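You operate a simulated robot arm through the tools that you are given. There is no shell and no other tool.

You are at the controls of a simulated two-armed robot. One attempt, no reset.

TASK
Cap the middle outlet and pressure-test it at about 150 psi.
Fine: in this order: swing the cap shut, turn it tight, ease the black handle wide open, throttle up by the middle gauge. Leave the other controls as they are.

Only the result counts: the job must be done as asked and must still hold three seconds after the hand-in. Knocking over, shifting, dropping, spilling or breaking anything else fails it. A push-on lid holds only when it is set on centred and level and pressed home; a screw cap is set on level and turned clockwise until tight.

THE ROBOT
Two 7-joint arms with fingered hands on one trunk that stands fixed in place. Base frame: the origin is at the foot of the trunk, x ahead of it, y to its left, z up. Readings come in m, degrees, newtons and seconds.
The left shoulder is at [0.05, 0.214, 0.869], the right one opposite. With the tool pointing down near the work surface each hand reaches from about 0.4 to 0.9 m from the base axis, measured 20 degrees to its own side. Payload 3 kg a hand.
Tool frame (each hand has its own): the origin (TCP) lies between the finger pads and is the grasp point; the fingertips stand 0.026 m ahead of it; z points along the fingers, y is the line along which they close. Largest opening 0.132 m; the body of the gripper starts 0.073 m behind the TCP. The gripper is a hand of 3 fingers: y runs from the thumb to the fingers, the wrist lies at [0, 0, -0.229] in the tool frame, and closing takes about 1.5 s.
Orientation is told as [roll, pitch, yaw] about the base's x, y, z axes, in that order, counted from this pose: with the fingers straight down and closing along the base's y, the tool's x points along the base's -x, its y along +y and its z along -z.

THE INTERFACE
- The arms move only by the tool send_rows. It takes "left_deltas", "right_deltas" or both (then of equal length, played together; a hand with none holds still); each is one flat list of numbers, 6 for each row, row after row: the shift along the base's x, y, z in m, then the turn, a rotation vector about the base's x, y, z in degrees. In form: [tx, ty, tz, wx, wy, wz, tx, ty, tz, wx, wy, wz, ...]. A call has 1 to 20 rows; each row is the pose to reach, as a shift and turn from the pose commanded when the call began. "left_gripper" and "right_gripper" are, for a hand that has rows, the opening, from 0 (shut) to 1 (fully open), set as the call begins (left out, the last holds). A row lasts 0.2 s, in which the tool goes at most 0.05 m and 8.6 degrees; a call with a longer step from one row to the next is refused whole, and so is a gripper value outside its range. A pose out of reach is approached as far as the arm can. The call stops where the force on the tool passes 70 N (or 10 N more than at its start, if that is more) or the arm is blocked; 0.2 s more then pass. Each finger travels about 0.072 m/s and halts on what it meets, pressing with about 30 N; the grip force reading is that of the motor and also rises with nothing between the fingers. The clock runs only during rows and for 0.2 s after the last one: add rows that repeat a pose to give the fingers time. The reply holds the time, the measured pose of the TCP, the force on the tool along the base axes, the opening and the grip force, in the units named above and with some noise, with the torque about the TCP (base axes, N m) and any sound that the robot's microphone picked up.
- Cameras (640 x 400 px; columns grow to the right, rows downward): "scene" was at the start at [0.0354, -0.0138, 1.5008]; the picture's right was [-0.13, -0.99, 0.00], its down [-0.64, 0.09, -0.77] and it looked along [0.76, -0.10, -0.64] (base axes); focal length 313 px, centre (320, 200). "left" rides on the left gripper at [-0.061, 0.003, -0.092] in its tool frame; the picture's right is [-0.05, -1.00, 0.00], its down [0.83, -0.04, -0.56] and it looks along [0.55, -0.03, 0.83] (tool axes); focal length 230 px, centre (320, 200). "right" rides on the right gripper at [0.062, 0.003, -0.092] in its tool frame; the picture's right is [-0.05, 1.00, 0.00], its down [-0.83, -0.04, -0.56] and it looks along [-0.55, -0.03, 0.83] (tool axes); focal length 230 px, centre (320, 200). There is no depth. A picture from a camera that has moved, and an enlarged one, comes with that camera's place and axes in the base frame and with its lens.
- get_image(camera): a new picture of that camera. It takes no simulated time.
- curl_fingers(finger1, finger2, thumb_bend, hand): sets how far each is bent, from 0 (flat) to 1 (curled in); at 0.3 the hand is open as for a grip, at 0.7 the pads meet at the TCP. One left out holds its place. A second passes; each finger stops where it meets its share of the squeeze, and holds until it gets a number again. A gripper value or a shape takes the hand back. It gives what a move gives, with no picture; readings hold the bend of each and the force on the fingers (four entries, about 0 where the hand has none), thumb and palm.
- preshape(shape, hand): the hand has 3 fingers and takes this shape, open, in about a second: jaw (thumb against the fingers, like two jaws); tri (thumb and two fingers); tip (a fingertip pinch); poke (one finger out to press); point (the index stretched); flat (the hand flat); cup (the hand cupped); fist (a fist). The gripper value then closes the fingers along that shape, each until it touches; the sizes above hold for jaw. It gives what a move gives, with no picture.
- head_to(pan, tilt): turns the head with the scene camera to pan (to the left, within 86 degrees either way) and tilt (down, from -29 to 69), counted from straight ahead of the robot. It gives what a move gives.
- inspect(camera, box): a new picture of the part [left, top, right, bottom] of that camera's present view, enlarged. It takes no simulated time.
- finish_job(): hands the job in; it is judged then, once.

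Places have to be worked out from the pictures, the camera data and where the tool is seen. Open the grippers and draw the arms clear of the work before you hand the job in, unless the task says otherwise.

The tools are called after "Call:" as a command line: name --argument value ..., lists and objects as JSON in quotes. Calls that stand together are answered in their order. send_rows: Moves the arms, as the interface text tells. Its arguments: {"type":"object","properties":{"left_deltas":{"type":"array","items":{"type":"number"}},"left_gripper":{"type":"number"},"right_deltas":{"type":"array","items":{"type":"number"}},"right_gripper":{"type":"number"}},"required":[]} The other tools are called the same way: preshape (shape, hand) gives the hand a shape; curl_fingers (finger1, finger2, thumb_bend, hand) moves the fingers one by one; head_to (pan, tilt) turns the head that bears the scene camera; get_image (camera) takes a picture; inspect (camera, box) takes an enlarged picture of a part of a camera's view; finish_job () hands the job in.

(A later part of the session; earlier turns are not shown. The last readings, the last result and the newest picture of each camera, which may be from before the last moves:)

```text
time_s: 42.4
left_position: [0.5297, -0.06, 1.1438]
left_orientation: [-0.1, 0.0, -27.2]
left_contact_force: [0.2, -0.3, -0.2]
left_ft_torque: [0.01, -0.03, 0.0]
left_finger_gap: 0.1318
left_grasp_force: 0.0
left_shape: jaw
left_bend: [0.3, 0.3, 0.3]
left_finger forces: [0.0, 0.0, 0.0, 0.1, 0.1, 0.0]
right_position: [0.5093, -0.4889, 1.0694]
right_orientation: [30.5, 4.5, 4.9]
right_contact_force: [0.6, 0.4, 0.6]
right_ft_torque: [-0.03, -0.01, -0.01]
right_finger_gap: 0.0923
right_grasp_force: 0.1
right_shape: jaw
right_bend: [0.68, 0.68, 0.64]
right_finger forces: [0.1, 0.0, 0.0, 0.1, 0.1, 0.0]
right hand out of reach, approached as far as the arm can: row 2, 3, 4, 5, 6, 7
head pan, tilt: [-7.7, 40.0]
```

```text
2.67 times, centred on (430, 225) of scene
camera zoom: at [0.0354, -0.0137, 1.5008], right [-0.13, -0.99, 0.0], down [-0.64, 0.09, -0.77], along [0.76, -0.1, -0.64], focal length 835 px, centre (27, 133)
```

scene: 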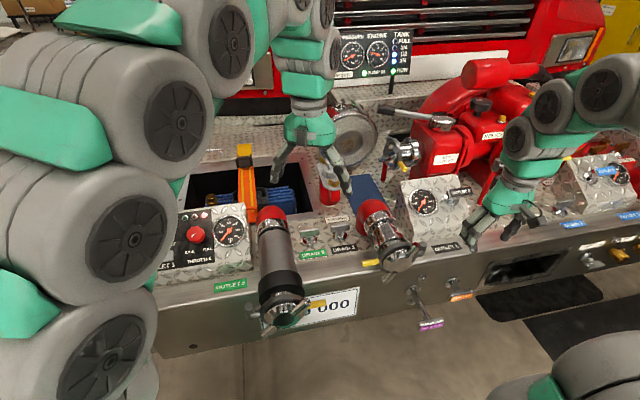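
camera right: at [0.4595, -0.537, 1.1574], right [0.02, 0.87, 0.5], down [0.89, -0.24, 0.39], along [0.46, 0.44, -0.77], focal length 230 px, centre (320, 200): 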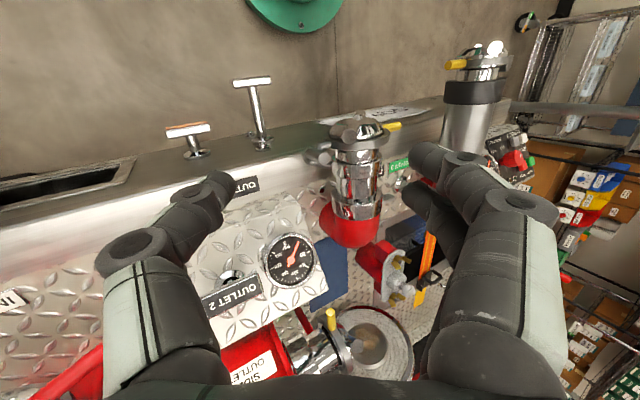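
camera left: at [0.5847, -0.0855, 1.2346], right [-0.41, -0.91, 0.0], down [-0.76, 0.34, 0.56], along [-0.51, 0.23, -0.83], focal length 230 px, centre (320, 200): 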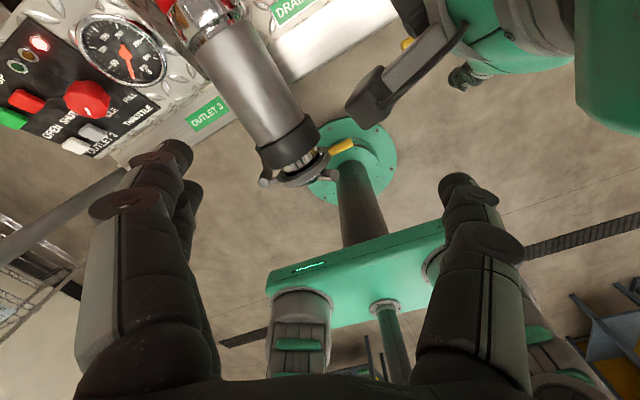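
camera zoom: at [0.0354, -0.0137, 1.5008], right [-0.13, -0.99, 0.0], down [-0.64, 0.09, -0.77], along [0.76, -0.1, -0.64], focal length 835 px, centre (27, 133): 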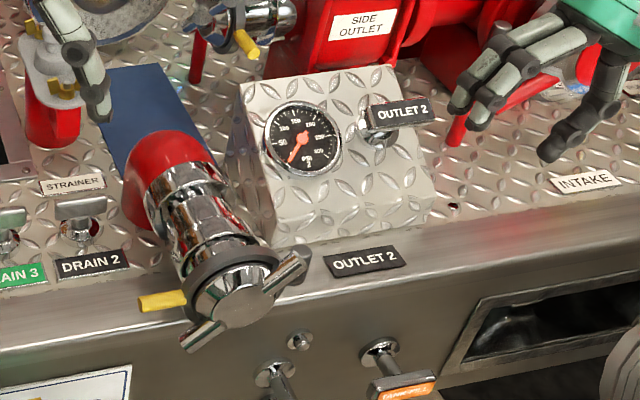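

The cap's lugs remain in the tight position. Next the black OUTLET 2 handle: I bring the right hand upright near it, yawed so the fingers close across the T-bar, and look at it closely first.

Call:
inspect --camera "right" --box '[180, 220, 320, 330]'

Call:
inspect --camera "scene" --box '[430, 170, 500, 230]'

Call:
inspect --camera "scene" --box '[540, 150, 640, 240]'

Call:
inspect --camera "scene" --box '[290, 215, 370, 265]'

Call:
inspect --camera "right" --box '[140, 60, 300, 170]'

```text
3.64 times, centred on (250, 275) of right
camera zoom: at [0.4595, -0.537, 1.1574], right [0.02, 0.87, 0.5], down [0.89, -0.24, 0.39], along [0.46, 0.44, -0.77], focal length 837 px, centre (574, -73)
```

zoom: 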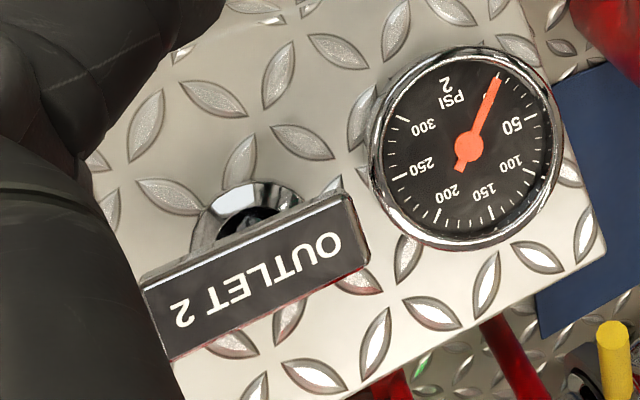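

```text
6.67 times, centred on (465, 200) of scene
camera zoom: at [0.0354, -0.0137, 1.5008], right [-0.13, -0.99, 0.0], down [-0.64, 0.09, -0.77], along [0.76, -0.1, -0.64], focal length 2088 px, centre (-647, 200)
```

zoom: 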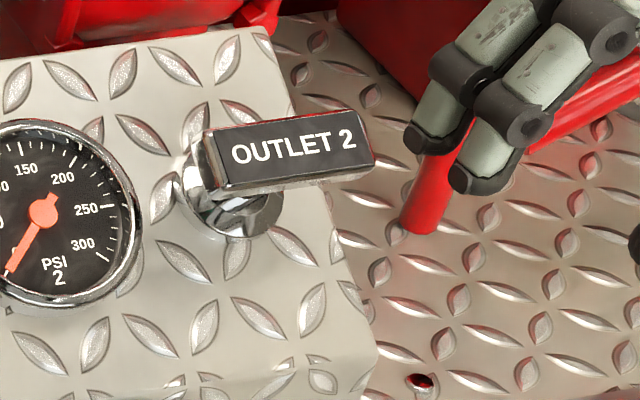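

```text
4.44 times, centred on (590, 195) of scene
camera zoom: at [0.0354, -0.0137, 1.5008], right [-0.13, -0.99, 0.0], down [-0.64, 0.09, -0.77], along [0.76, -0.1, -0.64], focal length 1392 px, centre (-880, 222)
```

zoom: 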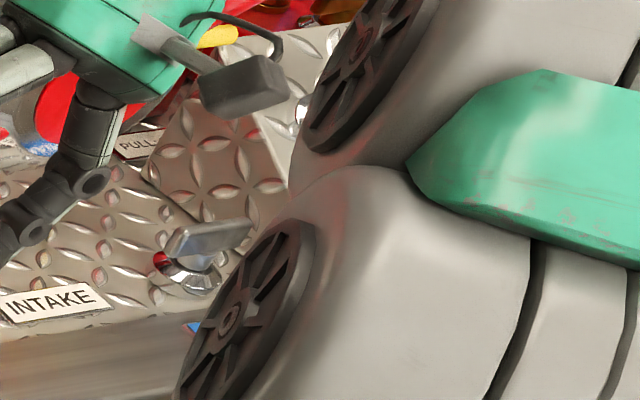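

```text
8.00 times, centred on (330, 240) of scene
camera zoom: at [0.0354, -0.0137, 1.5008], right [-0.13, -0.99, 0.0], down [-0.64, 0.09, -0.77], along [0.76, -0.1, -0.64], focal length 2506 px, centre (240, -120)
```

zoom: 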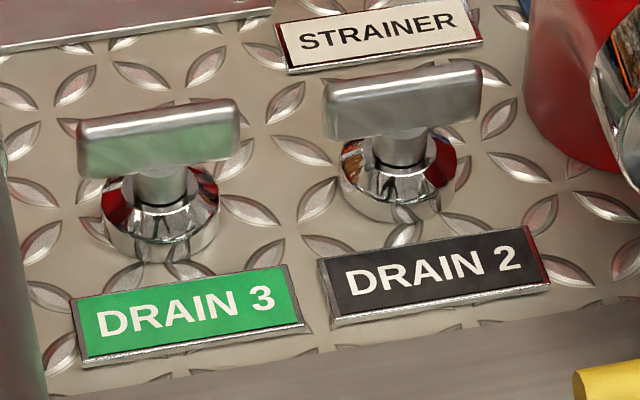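

```text
3.64 times, centred on (220, 115) of right
camera zoom: at [0.4595, -0.537, 1.1574], right [0.02, 0.87, 0.5], down [0.89, -0.24, 0.39], along [0.46, 0.44, -0.77], focal length 837 px, centre (684, 509)
```

zoom: 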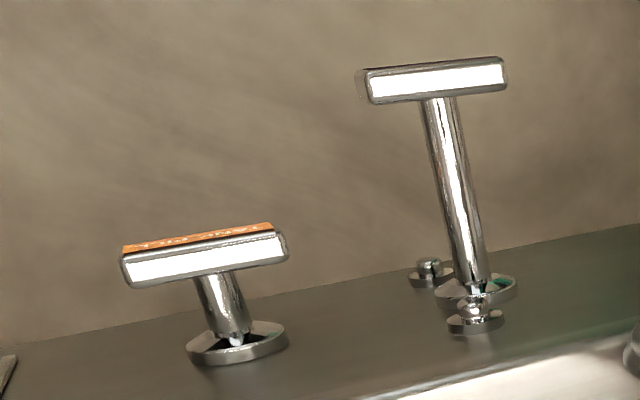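

These are push-pull T-handles (the purple one is out, TANK FILL is in), and OUTLET 2's is in. Its bar centre is near (0.710,-0.534,0.913) with the stem pointing about (-0.455,-0.05,0.89). I bring the right hand upright first, then yaw it to close across the bar.

Call:
send_rows --right_deltas '[0, -0.005, 0.01, -7.5, -1.8, 0.3, 0, -0.01, 0.02, -15, -3.5, 0.6, 0, -0.015, 0.03, -22.5, -5.3, 0.9, 0, -0.02, 0.04, -30, -7.1, 1.2, 0, -0.02, 0.04, -30, -7.1, 1.2]'

Call:
send_rows --right_deltas '[0, 0, 0, 0, 0, -8, 0, 0, 0, 0, 0, -16, 0, 0, 0, 0, 0, -24, 0, 0, 0, 0, 0, -32, 0, 0, 0, 0, 0, -40, 0, 0, 0, 0, 0, -48, 0, 0, 0, 0, 0, -56, 0, 0, 0, 0, 0, -64, 0, 0, 0, 0, 0, -72, 0, 0, 0, 0, 0, -80, 0, 0, 0, 0, 0, -88]'

```text
time_s: 43.6
left_position: [0.529, -0.061, 1.1434]
left_orientation: [0.0, 0.0, -27.3]
left_contact_force: [-0.7, 1.0, 0.6]
left_ft_torque: [0.02, 0.0, -0.01]
left_finger_gap: 0.1318
left_grasp_force: 0.0
left_shape: jaw
left_bend: [0.3, 0.3, 0.3]
left_finger forces: [0.1, 0.1, 0.0, 0.0, 0.1, 0.0]
right_position: [0.5077, -0.5093, 1.1108]
right_orientation: [0.0, 0.0, 4.9]
right_contact_force: [0.1, -0.6, -0.3]
right_ft_torque: [0.01, 0.02, -0.03]
right_finger_gap: 0.0921
right_grasp_force: 0.0
right_shape: jaw
right_bend: [0.68, 0.68, 0.64]
right_finger forces: [0.0, 0.1, 0.1, 0.1, 0.1, 0.1]
head pan, tilt: [-7.7, 40.0]
```

```text
time_s: 46.0
left_position: [0.5309, -0.0602, 1.1436]
left_orientation: [0.0, 0.0, -27.2]
left_contact_force: [0.3, 0.1, -0.1]
left_ft_torque: [0.0, -0.04, -0.01]
left_finger_gap: 0.1316
left_grasp_force: 0.1
left_shape: jaw
left_bend: [0.3, 0.3, 0.3]
left_finger forces: [0.0, 0.0, 0.1, 0.0, 0.0, 0.0]
right_position: [0.5075, -0.5113, 1.1098]
right_orientation: [0.1, 0.1, -83.2]
right_contact_force: [-0.5, 0.3, -0.1]
right_ft_torque: [-0.01, 0.0, -0.01]
right_finger_gap: 0.0924
right_grasp_force: 0.1
right_shape: jaw
right_bend: [0.68, 0.68, 0.64]
right_finger forces: [0.1, 0.0, 0.1, 0.0, 0.0, 0.0]
head pan, tilt: [-7.7, 40.0]
```

Orientation is right. Now tilt 27° along the stem direction and move to a point ~12 cm out from the handle along its stem.

Call:
send_rows --right_deltas '[0.03, -0.006, 0, 0.6, -5.4, 0, 0.06, -0.012, -0.01, 1.2, -10.7, 0, 0.09, -0.018, -0.03, 1.8, -16.1, 0, 0.12, -0.024, -0.06, 2.4, -21.4, 0, 0.1475, -0.0287, -0.09, 3, -26.8, 0, 0.1475, -0.0287, -0.09, 3, -26.8, 0]'

Call:
get_image --camera "right"

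Call:
inspect --camera "scene" --box '[380, 110, 540, 260]'

```text
time_s: 47.4
left_position: [0.5298, -0.0601, 1.1442]
left_orientation: [0.0, 0.1, -27.2]
left_contact_force: [0.1, 0.5, 0.8]
left_ft_torque: [0.01, -0.06, -0.01]
left_finger_gap: 0.132
left_grasp_force: 0.1
left_shape: jaw
left_bend: [0.3, 0.3, 0.3]
left_finger forces: [0.1, 0.0, 0.1, 0.0, 0.0, 0.1]
right_position: [0.6529, -0.5429, 1.0221]
right_orientation: [27.1, -0.3, -83.1]
right_contact_force: [0.6, -0.6, 0.6]
right_ft_torque: [-0.02, 0.0, 0.02]
right_finger_gap: 0.0923
right_grasp_force: 0.1
right_shape: jaw
right_bend: [0.68, 0.68, 0.64]
right_finger forces: [0.1, 0.0, 0.1, 0.0, 0.0, 0.1]
head pan, tilt: [-7.7, 40.0]
```

```text
taken
camera right: at [0.6066, -0.4856, 1.1067], right [0.89, 0.06, 0.46], down [-0.19, -0.86, 0.48], along [0.42, -0.51, -0.75], focal length 230 px, centre (320, 200)
```

right: 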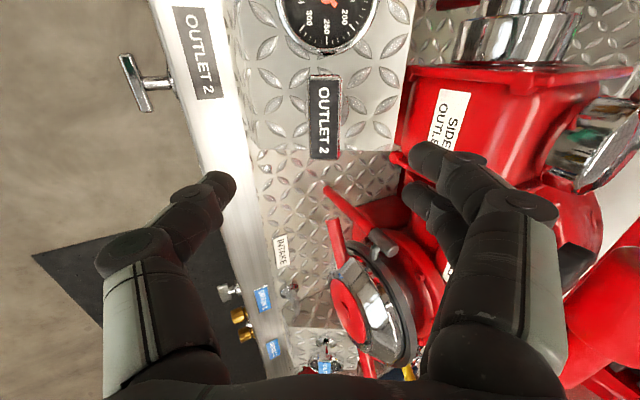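

```text
2.67 times, centred on (460, 185) of scene
camera zoom: at [0.0354, -0.0138, 1.5008], right [-0.13, -0.99, 0.0], down [-0.64, 0.09, -0.77], along [0.76, -0.1, -0.64], focal length 835 px, centre (-53, 240)
```

zoom: 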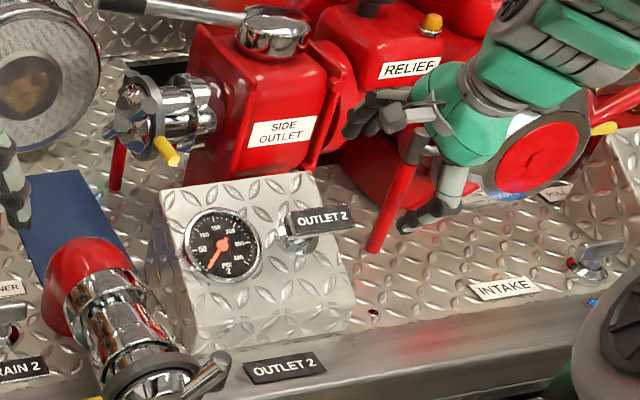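

The bar lies straight ahead of the hand, about 1 cm to its +y side. I correct that and go in 6 cm, then look again.

Call:
send_rows --right_deltas '[0.008, 0.011, -0.018, 0, 0, 0, 0.017, 0.012, -0.036, 0, 0, 0, 0.0261, 0.0133, -0.0534, 0, 0, 0, 0.0261, 0.0133, -0.0534, 0, 0, 0]'

Call:
get_image --camera "right"

Call:
inspect --camera "scene" --box '[380, 110, 540, 260]'

```text
time_s: 48.4
left_position: [0.5306, -0.0588, 1.1437]
left_orientation: [-0.1, 0.1, -27.1]
left_contact_force: [0.7, -1.3, 0.1]
left_ft_torque: [0.03, 0.01, -0.02]
left_finger_gap: 0.132
left_grasp_force: 0.0
left_shape: jaw
left_bend: [0.3, 0.3, 0.3]
left_finger forces: [0.0, 0.0, 0.0, 0.0, 0.0, 0.1]
right_position: [0.6779, -0.528, 0.9688]
right_orientation: [27.0, -0.2, -83.1]
right_contact_force: [0.4, -0.1, -0.4]
right_ft_torque: [-0.02, 0.01, -0.01]
right_finger_gap: 0.0924
right_grasp_force: 0.0
right_shape: jaw
right_bend: [0.68, 0.68, 0.64]
right_finger forces: [0.0, 0.0, 0.1, 0.0, 0.1, 0.1]
head pan, tilt: [-7.7, 40.0]
```

```text
taken
camera right: at [0.6332, -0.4711, 1.0536], right [0.89, 0.06, 0.45], down [-0.19, -0.86, 0.48], along [0.42, -0.51, -0.75], focal length 230 px, centre (320, 200)
```

right: 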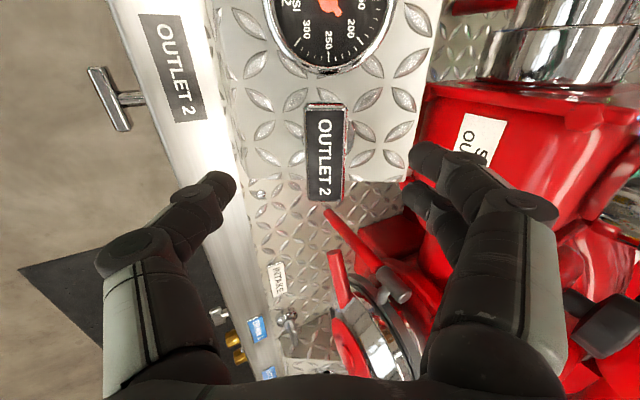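

```text
2.67 times, centred on (460, 185) of scene
camera zoom: at [0.0354, -0.0138, 1.5008], right [-0.13, -0.99, 0.0], down [-0.64, 0.09, -0.77], along [0.76, -0.1, -0.64], focal length 835 px, centre (-53, 240)
```

zoom: 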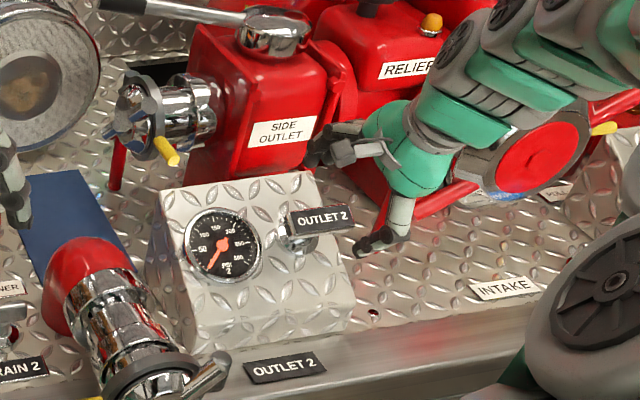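

The bar is centred between the jaws. I go in the remaining ~7 cm so the pads straddle the bar.

Call:
send_rows --right_deltas '[0.011, 0.0012, -0.0217, 0, 0, 0, 0.022, 0.0025, -0.0433, 0, 0, 0, 0.0332, 0.0037, -0.065, 0, 0, 0, 0.0332, 0.0037, -0.065, 0, 0, 0]'

Call:
get_image --camera "right"

Call:
inspect --camera "scene" --box '[400, 130, 520, 240]'

```text
time_s: 49.4
left_position: [0.529, -0.0589, 1.1426]
left_orientation: [0.1, -0.1, -27.2]
left_contact_force: [0.9, 0.5, -0.5]
left_ft_torque: [0.02, -0.02, 0.01]
left_finger_gap: 0.132
left_grasp_force: 0.1
left_shape: jaw
left_bend: [0.3, 0.3, 0.3]
left_finger forces: [0.0, 0.1, 0.1, 0.1, 0.1, 0.0]
right_position: [0.7136, -0.5226, 0.9032]
right_orientation: [27.1, -0.3, -83.1]
right_contact_force: [-0.1, 0.6, 0.0]
right_ft_torque: [0.01, -0.01, -0.01]
right_finger_gap: 0.0923
right_grasp_force: 0.0
right_shape: jaw
right_bend: [0.68, 0.68, 0.64]
right_finger forces: [0.0, 0.0, 0.0, 0.0, 0.0, 0.0]
head pan, tilt: [-7.7, 40.0]
```

```text
taken
camera right: at [0.6687, -0.4661, 0.9875], right [0.89, 0.06, 0.45], down [-0.19, -0.86, 0.48], along [0.42, -0.51, -0.75], focal length 230 px, centre (320, 200)
```

right: 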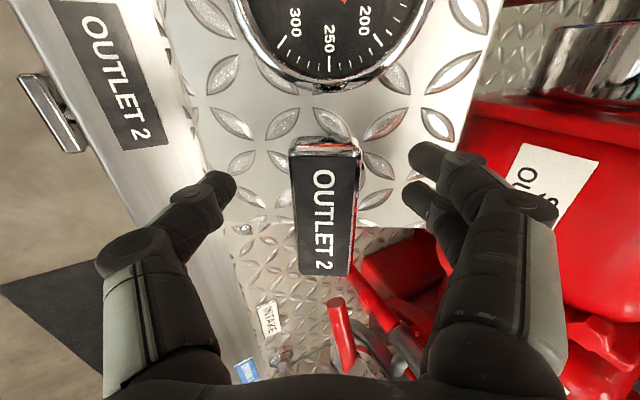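

```text
3.64 times, centred on (460, 185) of scene
camera zoom: at [0.0354, -0.0138, 1.5008], right [-0.13, -0.99, 0.0], down [-0.64, 0.09, -0.77], along [0.76, -0.1, -0.64], focal length 1139 px, centre (-189, 254)
```

zoom: 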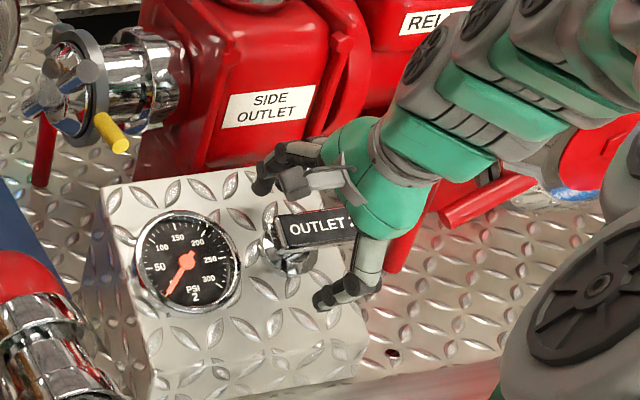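

Both views put the bar's label face about at TCP depth, bar ~31 mm wide, centred. Closing the grip on the bar.

Call:
send_rows --right_deltas '[0, 0, 0, 0, 0, 0, 0, 0, 0, 0, 0, 0, 0, 0, 0, 0, 0, 0, 0, 0, 0, 0, 0, 0, 0, 0, 0, 0, 0, 0]' --right_gripper 0.0

Call:
get_image --camera "right"

Call:
inspect --camera "scene" --box '[400, 130, 520, 240]'

```text
time_s: 50.6
left_position: [0.5297, -0.06, 1.1433]
left_orientation: [0.0, -0.1, -27.2]
left_contact_force: [0.1, 0.5, -0.3]
left_ft_torque: [0.03, -0.04, -0.01]
left_finger_gap: 0.1319
left_grasp_force: 0.1
left_shape: jaw
left_bend: [0.3, 0.3, 0.3]
left_finger forces: [0.1, 0.0, 0.1, 0.0, 0.0, 0.2]
right_position: [0.7148, -0.5217, 0.9038]
right_orientation: [26.9, -0.1, -83.2]
right_contact_force: [2.2, 0.5, -3.5]
right_ft_torque: [-0.02, -0.1, 0.02]
right_finger_gap: 0.0204
right_grasp_force: 29.8
right_shape: jaw
right_bend: [0.73, 0.73, 0.71]
right_finger forces: [11.7, 14.5, 0.0, 0.0, 26.2, 0.1]
head pan, tilt: [-7.7, 40.0]
```

```text
taken
camera right: at [0.6686, -0.466, 0.9875], right [0.89, 0.06, 0.45], down [-0.19, -0.86, 0.48], along [0.42, -0.51, -0.75], focal length 230 px, centre (320, 200)
```

right: 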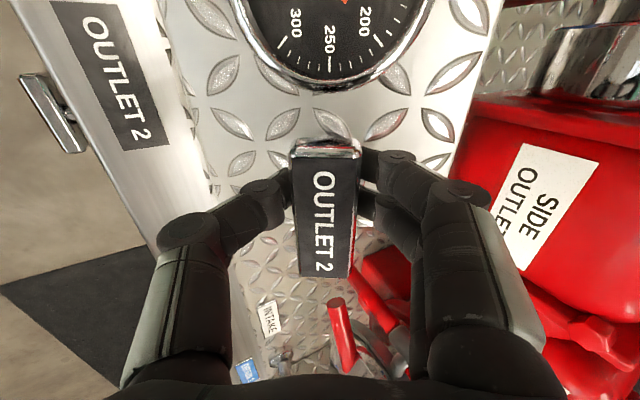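

```text
3.64 times, centred on (460, 185) of scene
camera zoom: at [0.0355, -0.0138, 1.5008], right [-0.13, -0.99, 0.0], down [-0.64, 0.09, -0.77], along [0.76, -0.1, -0.64], focal length 1139 px, centre (-189, 254)
```

zoom: 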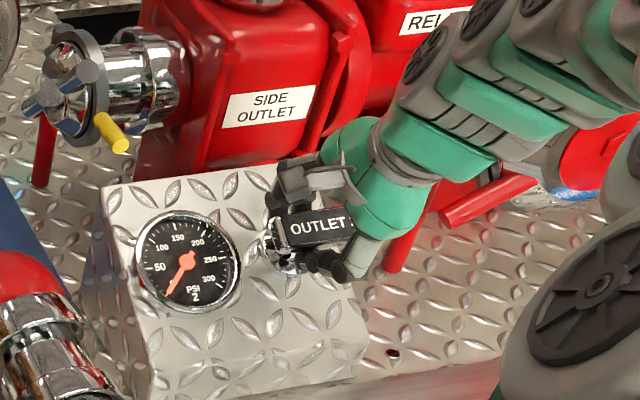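

Firm grip on the bar. Now I pull gently out along the stem, slowly, 12 mm first.

Call:
send_rows --right_deltas '[-0.0014, -0.0002, 0.0027, 0, 0, 0, -0.0027, -0.0003, 0.0053, 0, 0, 0, -0.0041, -0.0005, 0.008, 0, 0, 0, -0.0054, -0.0007, 0.0107, 0, 0, 0]'

Call:
get_image --camera "right"

Call:
inspect --camera "scene" --box '[400, 130, 520, 240]'

```text
time_s: 51.6
left_position: [0.5289, -0.0605, 1.1444]
left_orientation: [0.0, 0.1, -27.2]
left_contact_force: [0.4, 0.9, -0.5]
left_ft_torque: [0.05, 0.01, -0.01]
left_finger_gap: 0.1319
left_grasp_force: 0.0
left_shape: jaw
left_bend: [0.3, 0.3, 0.3]
left_finger forces: [0.1, 0.0, 0.0, 0.1, 0.0, 0.0]
right_position: [0.7073, -0.5237, 0.9137]
right_orientation: [27.1, -0.3, -83.0]
right_contact_force: [1.5, 0.1, -5.8]
right_ft_torque: [-0.03, -0.05, -0.03]
right_finger_gap: 0.0203
right_grasp_force: 29.8
right_shape: jaw
right_bend: [0.73, 0.73, 0.71]
right_finger forces: [11.9, 14.5, 0.1, 0.1, 27.7, 0.0]
head pan, tilt: [-7.7, 40.0]
```

```text
taken
camera right: at [0.6623, -0.4664, 0.9983], right [0.89, 0.06, 0.45], down [-0.19, -0.86, 0.48], along [0.42, -0.51, -0.75], focal length 230 px, centre (320, 200)
```

right: 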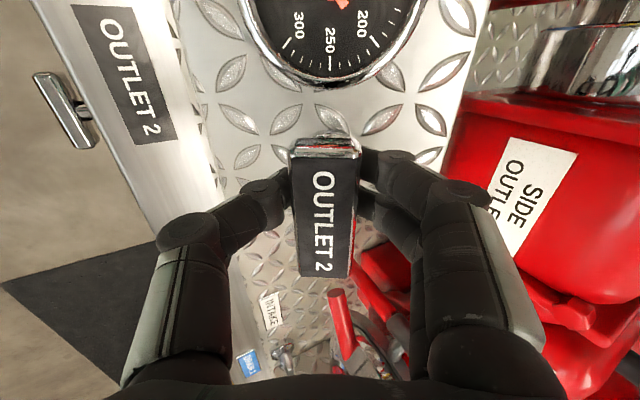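

```text
3.64 times, centred on (460, 185) of scene
camera zoom: at [0.0354, -0.0138, 1.5008], right [-0.13, -0.99, 0.0], down [-0.64, 0.09, -0.77], along [0.76, -0.1, -0.64], focal length 1139 px, centre (-189, 254)
```

zoom: 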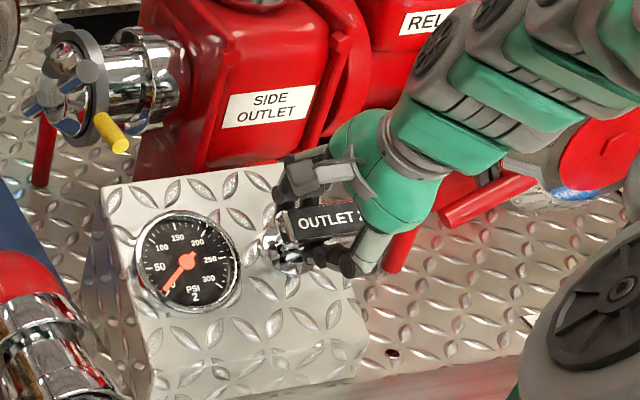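

It is a pull handle: it came out 12 mm with ~6 N, and the gauge is stirring. I keep easing it out slowly.

Call:
send_rows --right_deltas '[-0.0011, -0.0001, 0.0022, 0, 0, 0, -0.0023, -0.0003, 0.0045, 0, 0, 0, -0.0034, -0.0004, 0.0067, 0, 0, 0, -0.0045, -0.0006, 0.0089, 0, 0, 0, -0.0057, -0.0007, 0.0111, 0, 0, 0, -0.0068, -0.0008, 0.0134, 0, 0, 0, -0.0079, -0.001, 0.0156, 0, 0, 0, -0.009, -0.0011, 0.0178, 0, 0, 0, -0.0102, -0.0012, 0.02, 0, 0, 0, -0.0113, -0.0014, 0.0223, 0, 0, 0]'

Call:
inspect --camera "scene" --box '[400, 130, 520, 240]'

Call:
inspect --camera "scene" --box '[320, 20, 420, 90]'

```text
time_s: 53.8
left_position: [0.5298, -0.0593, 1.1434]
left_orientation: [0.0, 0.0, -27.3]
left_contact_force: [-0.5, 0.4, -0.7]
left_ft_torque: [-0.05, -0.01, 0.01]
left_finger_gap: 0.1318
left_grasp_force: 0.1
left_shape: jaw
left_bend: [0.3, 0.3, 0.3]
left_finger forces: [0.0, 0.1, 0.0, 0.0, 0.0, 0.0]
right_position: [0.6966, -0.526, 0.9352]
right_orientation: [26.8, 0.0, -83.0]
right_contact_force: [-9.4, 14.7, -11.1]
right_ft_torque: [0.1, 0.19, 0.05]
right_finger_gap: 0.0195
right_grasp_force: 30.1
right_shape: jaw
right_bend: [0.73, 0.73, 0.71]
right_finger forces: [12.0, 12.5, 0.0, 0.0, 32.2, 0.0]
head pan, tilt: [-7.7, 40.0]
```

```text
3.64 times, centred on (460, 185) of scene
camera zoom: at [0.0354, -0.0136, 1.5008], right [-0.13, -0.99, 0.0], down [-0.64, 0.09, -0.77], along [0.76, -0.1, -0.64], focal length 1139 px, centre (-189, 254)
```

zoom: 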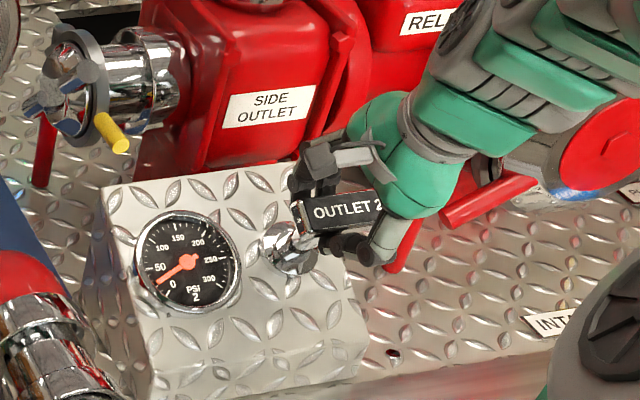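

```text
5.71 times, centred on (370, 55) of scene
camera zoom: at [0.0354, -0.0136, 1.5008], right [-0.13, -0.99, 0.0], down [-0.64, 0.09, -0.77], along [0.76, -0.1, -0.64], focal length 1790 px, centre (34, 1029)
```

zoom: 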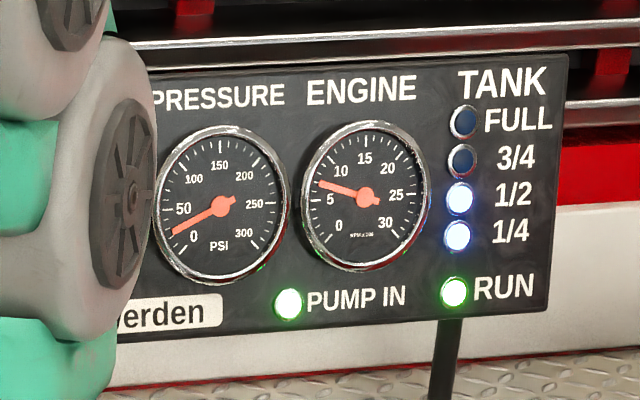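

The middle gauge now shows the idle pressure (~25 psi). Some side force has built up, so I continue easing outward with a slightly corrected direction.

Call:
send_rows --right_deltas '[-0.0022, 0.001, 0.0018, 0, 0, 0, -0.0038, 0.0018, 0.0038, 0, 0, 0, -0.0052, 0.0022, 0.0058, 0, 0, 0, -0.0065, 0.0024, 0.008, 0, 0, 0, -0.0078, 0.0025, 0.0102, 0, 0, 0]'

Call:
inspect --camera "scene" --box '[400, 130, 520, 240]'

Call:
get_image --camera "right"

```text
time_s: 55.0
left_position: [0.53, -0.0596, 1.143]
left_orientation: [0.0, 0.0, -27.2]
left_contact_force: [0.0, 0.6, 0.7]
left_ft_torque: [-0.05, 0.05, 0.01]
left_finger_gap: 0.1323
left_grasp_force: 0.0
left_shape: jaw
left_bend: [0.3, 0.3, 0.3]
left_finger forces: [0.0, 0.0, 0.0, 0.1, 0.1, 0.0]
right_position: [0.6906, -0.5246, 0.9466]
right_orientation: [27.1, -0.3, -83.2]
right_contact_force: [3.1, -2.7, -4.6]
right_ft_torque: [-0.13, -0.04, -0.08]
right_finger_gap: 0.0196
right_grasp_force: 29.5
right_shape: jaw
right_bend: [0.73, 0.73, 0.71]
right_finger forces: [13.8, 16.1, 0.0, 0.1, 26.0, 0.0]
head pan, tilt: [-7.7, 40.0]
```

```text
3.64 times, centred on (460, 185) of scene
camera zoom: at [0.0355, -0.0138, 1.5008], right [-0.13, -0.99, 0.0], down [-0.64, 0.09, -0.77], along [0.76, -0.1, -0.64], focal length 1139 px, centre (-189, 254)
```

zoom: 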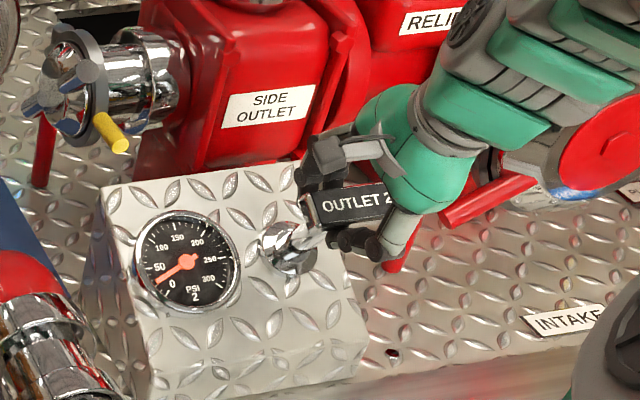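

```text
taken
camera right: at [0.6439, -0.4676, 1.0309], right [0.89, 0.06, 0.46], down [-0.19, -0.86, 0.48], along [0.42, -0.51, -0.75], focal length 230 px, centre (320, 200)
```

right: 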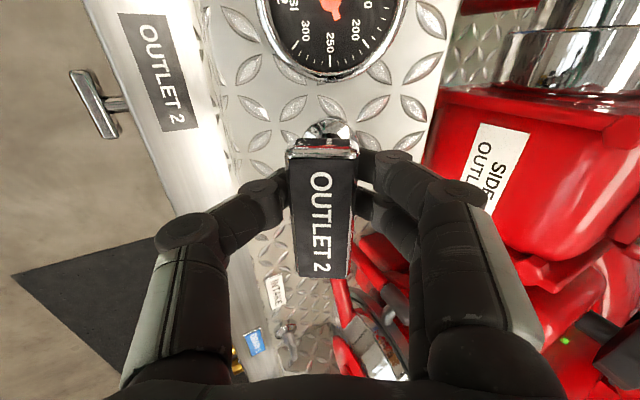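

Force is small again and the handle is ~49 mm out. Continuing to ease it to its stop.

Call:
send_rows --right_deltas '[-0.0012, -0.0001, 0.0022, 0, 0, 0, -0.0025, -0.0002, 0.0044, 0, 0, 0, -0.0037, -0.0004, 0.0065, 0, 0, 0, -0.0049, -0.0005, 0.0087, 0, 0, 0, -0.0061, -0.0006, 0.0109, 0, 0, 0, -0.0074, -0.0007, 0.0131, 0, 0, 0]'

Call:
inspect --camera "scene" --box '[400, 130, 520, 240]'

Call:
get_image --camera "right"

```text
time_s: 56.4
left_position: [0.5293, -0.061, 1.1425]
left_orientation: [0.0, 0.0, -27.3]
left_contact_force: [0.4, 0.6, -0.2]
left_ft_torque: [-0.02, 0.0, 0.03]
left_finger_gap: 0.1318
left_grasp_force: 0.1
left_shape: jaw
left_bend: [0.3, 0.3, 0.3]
left_finger forces: [0.1, 0.0, 0.1, 0.1, 0.0, 0.1]
right_position: [0.6825, -0.5253, 0.9602]
right_orientation: [27.0, -0.4, -83.2]
right_contact_force: [-0.3, -14.3, -7.8]
right_ft_torque: [-0.23, -0.01, -0.12]
right_finger_gap: 0.0192
right_grasp_force: 30.1
right_shape: jaw
right_bend: [0.73, 0.73, 0.71]
right_finger forces: [12.7, 13.8, 0.0, 0.0, 28.4, 0.0]
head pan, tilt: [-7.7, 40.0]
```

```text
3.64 times, centred on (460, 185) of scene
camera zoom: at [0.0355, -0.0141, 1.5008], right [-0.13, -0.99, 0.0], down [-0.64, 0.09, -0.77], along [0.76, -0.1, -0.64], focal length 1139 px, centre (-189, 254)
```

zoom: 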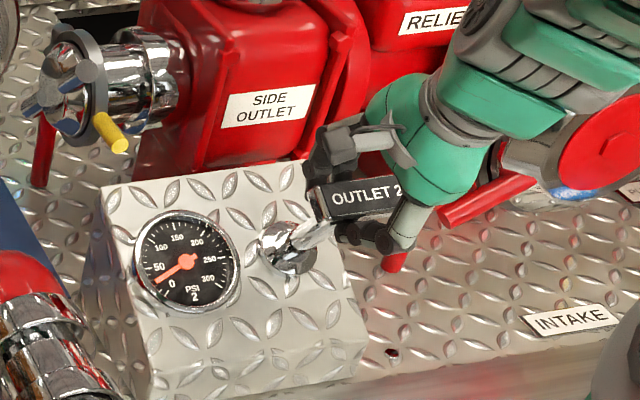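

```text
taken
camera right: at [0.6366, -0.4676, 1.0438], right [0.89, 0.06, 0.45], down [-0.19, -0.86, 0.48], along [0.42, -0.51, -0.75], focal length 230 px, centre (320, 200)
```

right: 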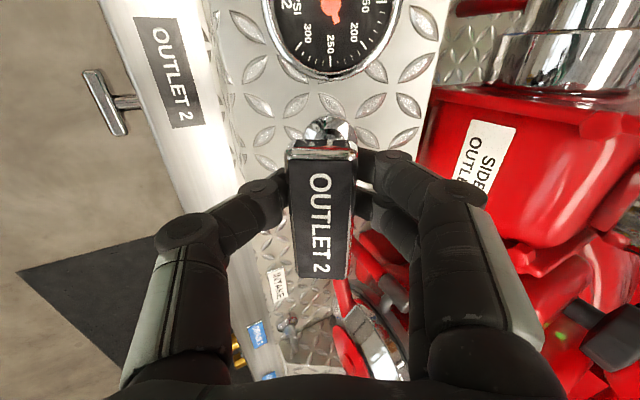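

Still moving with small pull force (~7 N) but a sideways force of -14 N in y; I ease with a small -y correction.

Call:
send_rows --right_deltas '[-0.001, -0.0015, 0.002, 0, 0, 0, -0.0022, -0.0028, 0.0042, 0, 0, 0, -0.0034, -0.0035, 0.0064, 0, 0, 0, -0.0046, -0.0038, 0.0086, 0, 0, 0, -0.0058, -0.004, 0.0108, 0, 0, 0]'

Call:
inspect --camera "scene" --box '[400, 130, 520, 240]'

Call:
get_image --camera "right"

```text
time_s: 57.6
left_position: [0.5306, -0.0607, 1.1425]
left_orientation: [0.0, 0.1, -27.1]
left_contact_force: [-1.0, 0.2, -0.4]
left_ft_torque: [-0.02, 0.0, -0.03]
left_finger_gap: 0.1319
left_grasp_force: 0.2
left_shape: jaw
left_bend: [0.3, 0.3, 0.3]
left_finger forces: [0.0, 0.0, 0.1, 0.1, 0.0, 0.1]
right_position: [0.6765, -0.5241, 0.9664]
right_orientation: [26.7, -0.2, -82.9]
right_contact_force: [30.8, -6.2, -60.2]
right_ft_torque: [-0.2, 0.39, -0.17]
right_finger_gap: 0.0151
right_grasp_force: 30.0
right_shape: jaw
right_bend: [0.71, 0.71, 0.7]
right_finger forces: [23.5, 20.2, 0.0, 0.0, 29.6, 0.0]
head pan, tilt: [-7.7, 40.0]
```

```text
3.64 times, centred on (460, 185) of scene
camera zoom: at [0.0367, -0.0144, 1.5008], right [-0.13, -0.99, 0.0], down [-0.64, 0.09, -0.77], along [0.76, -0.1, -0.64], focal length 1139 px, centre (-189, 254)
```

zoom: 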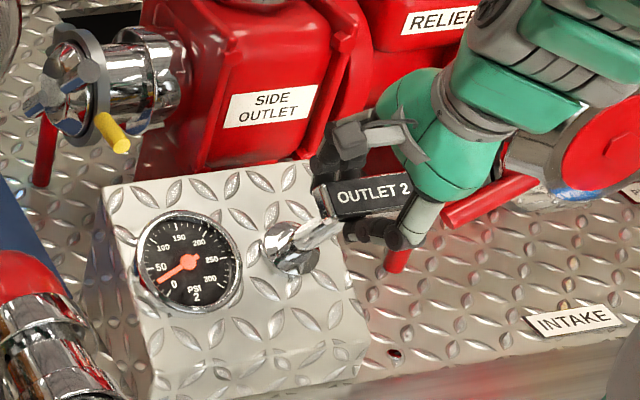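

```text
taken
camera right: at [0.6319, -0.4687, 1.0512], right [0.89, 0.06, 0.45], down [-0.18, -0.86, 0.48], along [0.41, -0.51, -0.76], focal length 230 px, centre (320, 200)
```

right: 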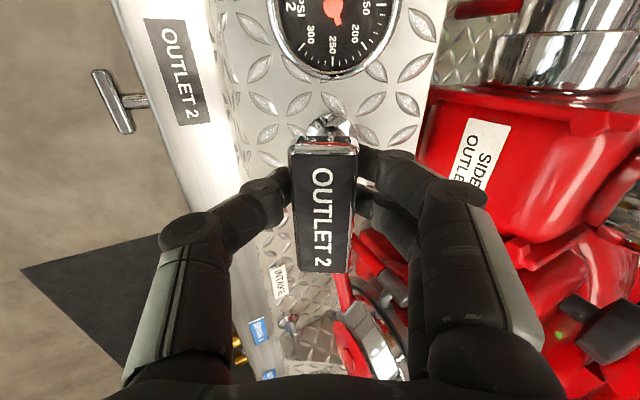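

The pull force jumped to ~67 N along the stem: the handle is at its outer stop (≈7 cm out), wide open. I release the grip and draw back along the stem.

Call:
send_rows --right_deltas '[0, 0, 0, 0, 0, 0, 0, 0, 0, 0, 0, 0, 0, 0, 0, 0, 0, 0, 0, 0, 0, 0, 0, 0, 0, 0, 0, 0, 0, 0]' --right_gripper 0.7

Call:
inspect --camera "scene" --box '[400, 130, 520, 240]'

Call:
get_image --camera "right"

```text
time_s: 58.8
left_position: [0.5306, -0.0597, 1.1428]
left_orientation: [0.0, 0.0, -27.3]
left_contact_force: [0.2, 0.4, 0.1]
left_ft_torque: [-0.01, -0.01, 0.0]
left_finger_gap: 0.1319
left_grasp_force: 0.0
left_shape: jaw
left_bend: [0.3, 0.3, 0.3]
left_finger forces: [0.1, 0.1, 0.0, 0.0, 0.0, 0.0]
right_position: [0.6765, -0.5266, 0.9696]
right_orientation: [27.0, -0.2, -83.1]
right_contact_force: [-0.6, -0.2, -0.5]
right_ft_torque: [0.04, 0.01, -0.02]
right_finger_gap: 0.0922
right_grasp_force: 0.1
right_shape: jaw
right_bend: [0.68, 0.68, 0.64]
right_finger forces: [0.0, 0.0, 0.1, 0.0, 0.1, 0.0]
head pan, tilt: [-7.7, 40.0]
```

```text
3.64 times, centred on (460, 185) of scene
camera zoom: at [0.0354, -0.0138, 1.5008], right [-0.13, -0.99, 0.0], down [-0.64, 0.09, -0.77], along [0.76, -0.1, -0.64], focal length 1139 px, centre (-189, 254)
```

zoom: 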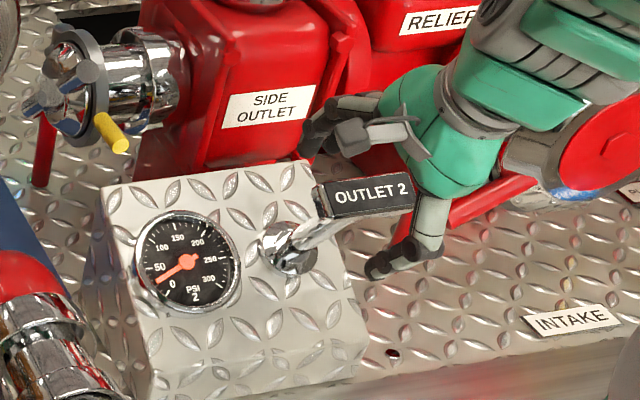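

```text
taken
camera right: at [0.6305, -0.47, 1.0544], right [0.89, 0.06, 0.45], down [-0.19, -0.86, 0.48], along [0.42, -0.51, -0.75], focal length 230 px, centre (320, 200)
```

right: 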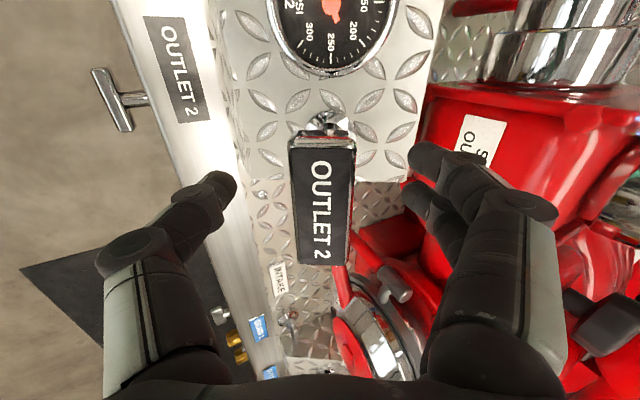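

The handle stays out. I withdraw the right hand along the stem and to the right, clear of the work and the gauge view.

Call:
send_rows --right_deltas '[-0.015, -0.002, 0.03, 0, 0, 0, -0.03, -0.004, 0.06, 0, 0, 0, -0.05, -0.006, 0.1, 0, 0, 0, -0.08, -0.01, 0.13, 0, 5.4, 0, -0.11, -0.015, 0.15, -0.6, 10.8, 0, -0.14, -0.02, 0.17, -1.2, 16, 0, -0.17, -0.02, 0.18, -2, 21, 0, -0.2, -0.02, 0.19, -3, 26.8, 0]'

Call:
inspect --camera "scene" --box '[360, 150, 500, 300]'

Call:
get_image --camera "left"

Call:
inspect --camera "left" --box '[0, 20, 180, 160]'

Call:
inspect --camera "scene" --box '[150, 190, 270, 300]'

```text
time_s: 60.6
left_position: [0.53, -0.0592, 1.143]
left_orientation: [0.0, 0.0, -27.2]
left_contact_force: [0.2, -0.1, -0.3]
left_ft_torque: [0.02, 0.0, -0.02]
left_finger_gap: 0.1319
left_grasp_force: 0.1
left_shape: jaw
left_bend: [0.3, 0.3, 0.3]
left_finger forces: [0.0, 0.0, 0.0, 0.0, 0.0, 0.1]
right_position: [0.4765, -0.5482, 1.1599]
right_orientation: [-0.1, 0.0, -83.1]
right_contact_force: [-0.6, -0.1, 0.0]
right_ft_torque: [0.02, -0.01, 0.0]
right_finger_gap: 0.0923
right_grasp_force: 0.0
right_shape: jaw
right_bend: [0.68, 0.68, 0.64]
right_finger forces: [0.0, 0.0, 0.0, 0.0, 0.0, 0.0]
head pan, tilt: [-7.7, 40.0]
```

```text
2.67 times, centred on (430, 225) of scene
camera zoom: at [0.0354, -0.0137, 1.5008], right [-0.13, -0.99, 0.0], down [-0.64, 0.09, -0.77], along [0.76, -0.1, -0.64], focal length 835 px, centre (27, 133)
```

zoom: 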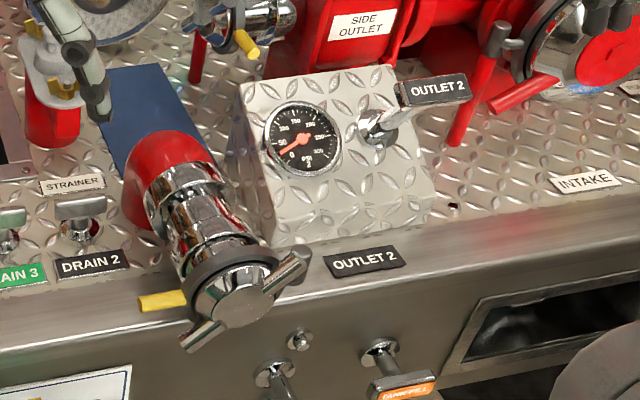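

```text
taken
camera left: at [0.5847, -0.0854, 1.2347], right [-0.41, -0.91, 0.0], down [-0.76, 0.34, 0.56], along [-0.51, 0.23, -0.83], focal length 230 px, centre (320, 200)
```

left: 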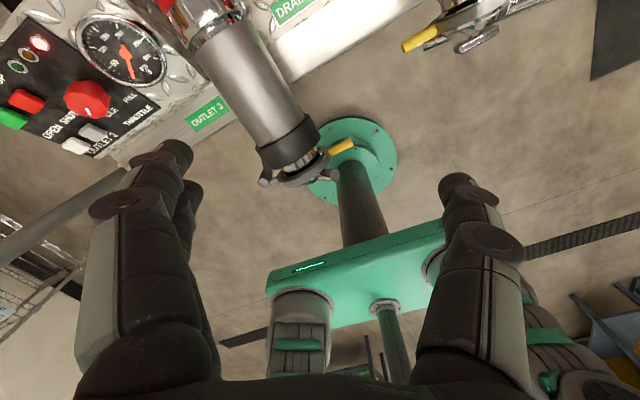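

```text
2.86 times, centred on (90, 90) of left
camera zoom: at [0.5847, -0.0854, 1.2347], right [-0.41, -0.91, 0.0], down [-0.76, 0.34, 0.56], along [-0.51, 0.23, -0.83], focal length 657 px, centre (977, 514)
```

zoom: 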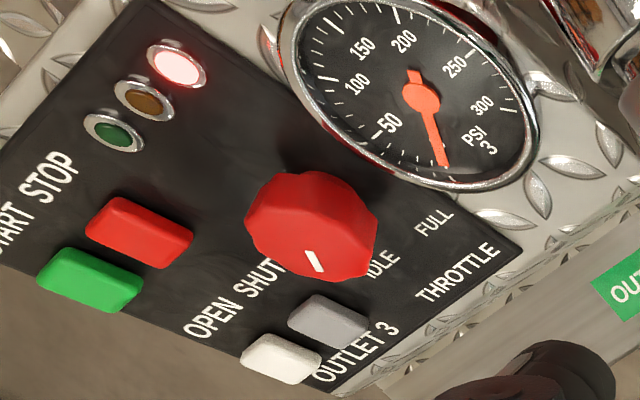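

```text
3.64 times, centred on (210, 245) of scene
camera zoom: at [0.0354, -0.0137, 1.5008], right [-0.13, -0.99, 0.0], down [-0.64, 0.09, -0.77], along [0.76, -0.1, -0.64], focal length 1139 px, centre (720, 36)
```

zoom: 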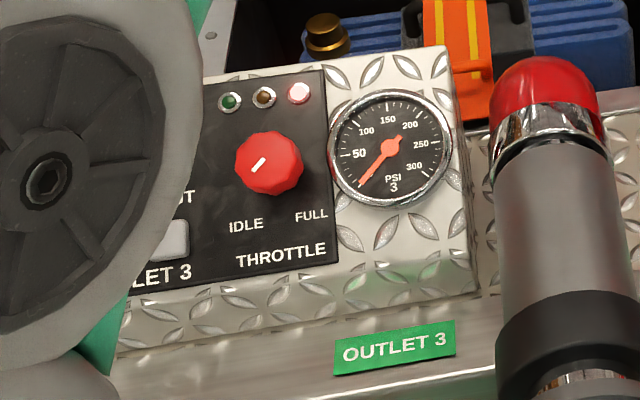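

The cap, lugs and handle look right, and the middle gauge reads idle pressure. Now the red THROTTLE knob at about (0.665,0.241,0.882): I bring the left hand over it, tilted to match the panel.

Call:
send_rows --left_deltas '[0.008, 0.036, 0, 0.4, -3.4, 0, 0.017, 0.072, 0, 0.8, -6.7, 0, 0.025, 0.108, -0.005, 1.1, -10, 0, 0.034, 0.144, -0.01, 1.5, -13.4, 0, 0.042, 0.18, -0.02, 1.9, -16.8, 0, 0.05, 0.216, -0.03, 2.3, -20, 0, 0.06, 0.252, -0.045, 2.6, -23.5, 0, 0.07, 0.29, -0.055, 3, -26.8, 0, 0.07, 0.29, -0.055, 3, -26.8, 0]'

Call:
get_image --camera "left"

Call:
get_image --camera "scene"

```text
time_s: 62.6
left_position: [0.6002, 0.2317, 1.0881]
left_orientation: [15.8, -22.2, -30.3]
left_contact_force: [-0.1, -0.3, -0.4]
left_ft_torque: [0.01, -0.02, -0.01]
left_finger_gap: 0.1319
left_grasp_force: 0.1
left_shape: jaw
left_bend: [0.3, 0.3, 0.3]
left_finger forces: [0.1, 0.1, 0.1, 0.0, 0.0, 0.1]
right_position: [0.4759, -0.5482, 1.1593]
right_orientation: [0.0, 0.0, -83.2]
right_contact_force: [0.2, -0.1, -0.1]
right_ft_torque: [0.03, -0.05, -0.01]
right_finger_gap: 0.092
right_grasp_force: 0.2
right_shape: jaw
right_bend: [0.68, 0.68, 0.64]
right_finger forces: [0.0, 0.0, 0.0, 0.1, 0.1, 0.0]
head pan, tilt: [-7.7, 40.0]
```

```text
taken
camera left: at [0.6075, 0.2016, 1.1929], right [-0.36, -0.91, -0.23], down [-0.93, 0.32, 0.17], along [-0.08, 0.28, -0.96], focal length 230 px, centre (320, 200)
```

left: 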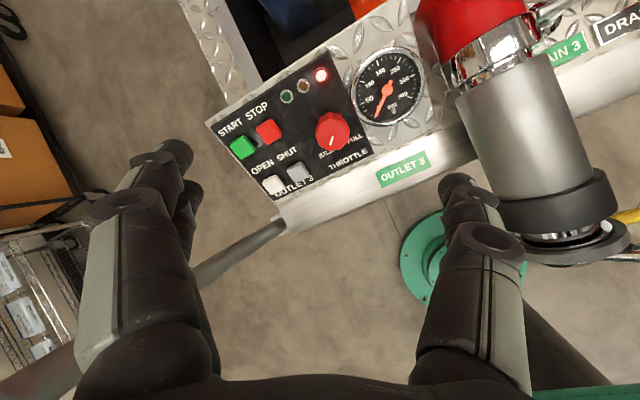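

```text
taken
```

scene: 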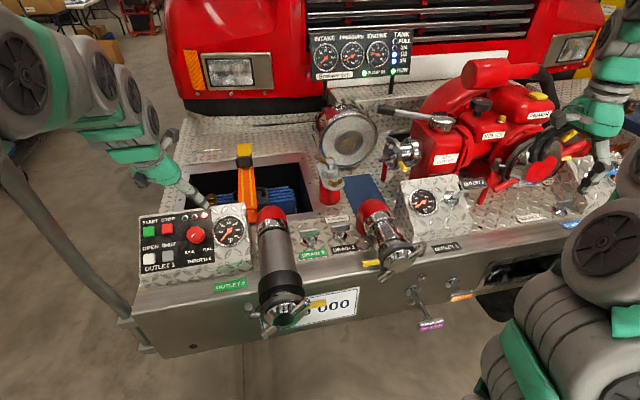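

There's a thin vertical pole at the bumper corner near (0.54,0.44). I pan the head left to see how the left arm lies relative to it before going on.

Call:
head_to --pan 35 --tilt 25

Call:
get_image --camera "scene"

```text
time_s: 63.7
left_position: [0.6008, 0.2311, 1.0882]
left_orientation: [15.7, -22.3, -30.3]
left_contact_force: [-0.4, 0.7, 1.0]
left_ft_torque: [0.01, -0.01, -0.01]
left_finger_gap: 0.132
left_grasp_force: 0.0
left_shape: jaw
left_bend: [0.3, 0.3, 0.3]
left_finger forces: [0.0, 0.0, 0.0, 0.0, 0.0, 0.0]
right_position: [0.4772, -0.5474, 1.1608]
right_orientation: [0.0, 0.0, -83.1]
right_contact_force: [0.3, -0.3, 0.0]
right_ft_torque: [0.02, 0.01, 0.01]
right_finger_gap: 0.0924
right_grasp_force: 0.0
right_shape: jaw
right_bend: [0.68, 0.68, 0.64]
right_finger forces: [0.0, 0.0, 0.0, 0.0, 0.0, 0.0]
head pan, tilt: [35.0, 25.0]
```

```text
taken
```

scene: 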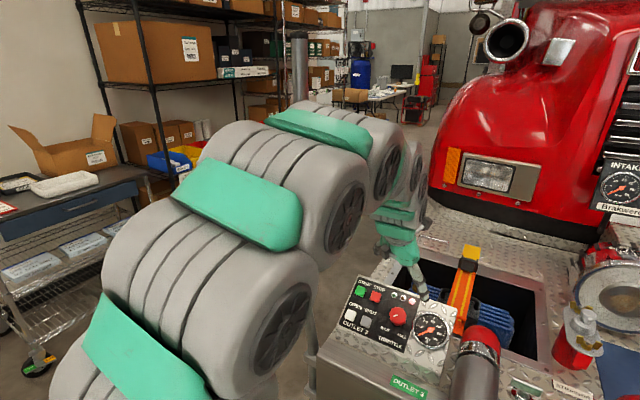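

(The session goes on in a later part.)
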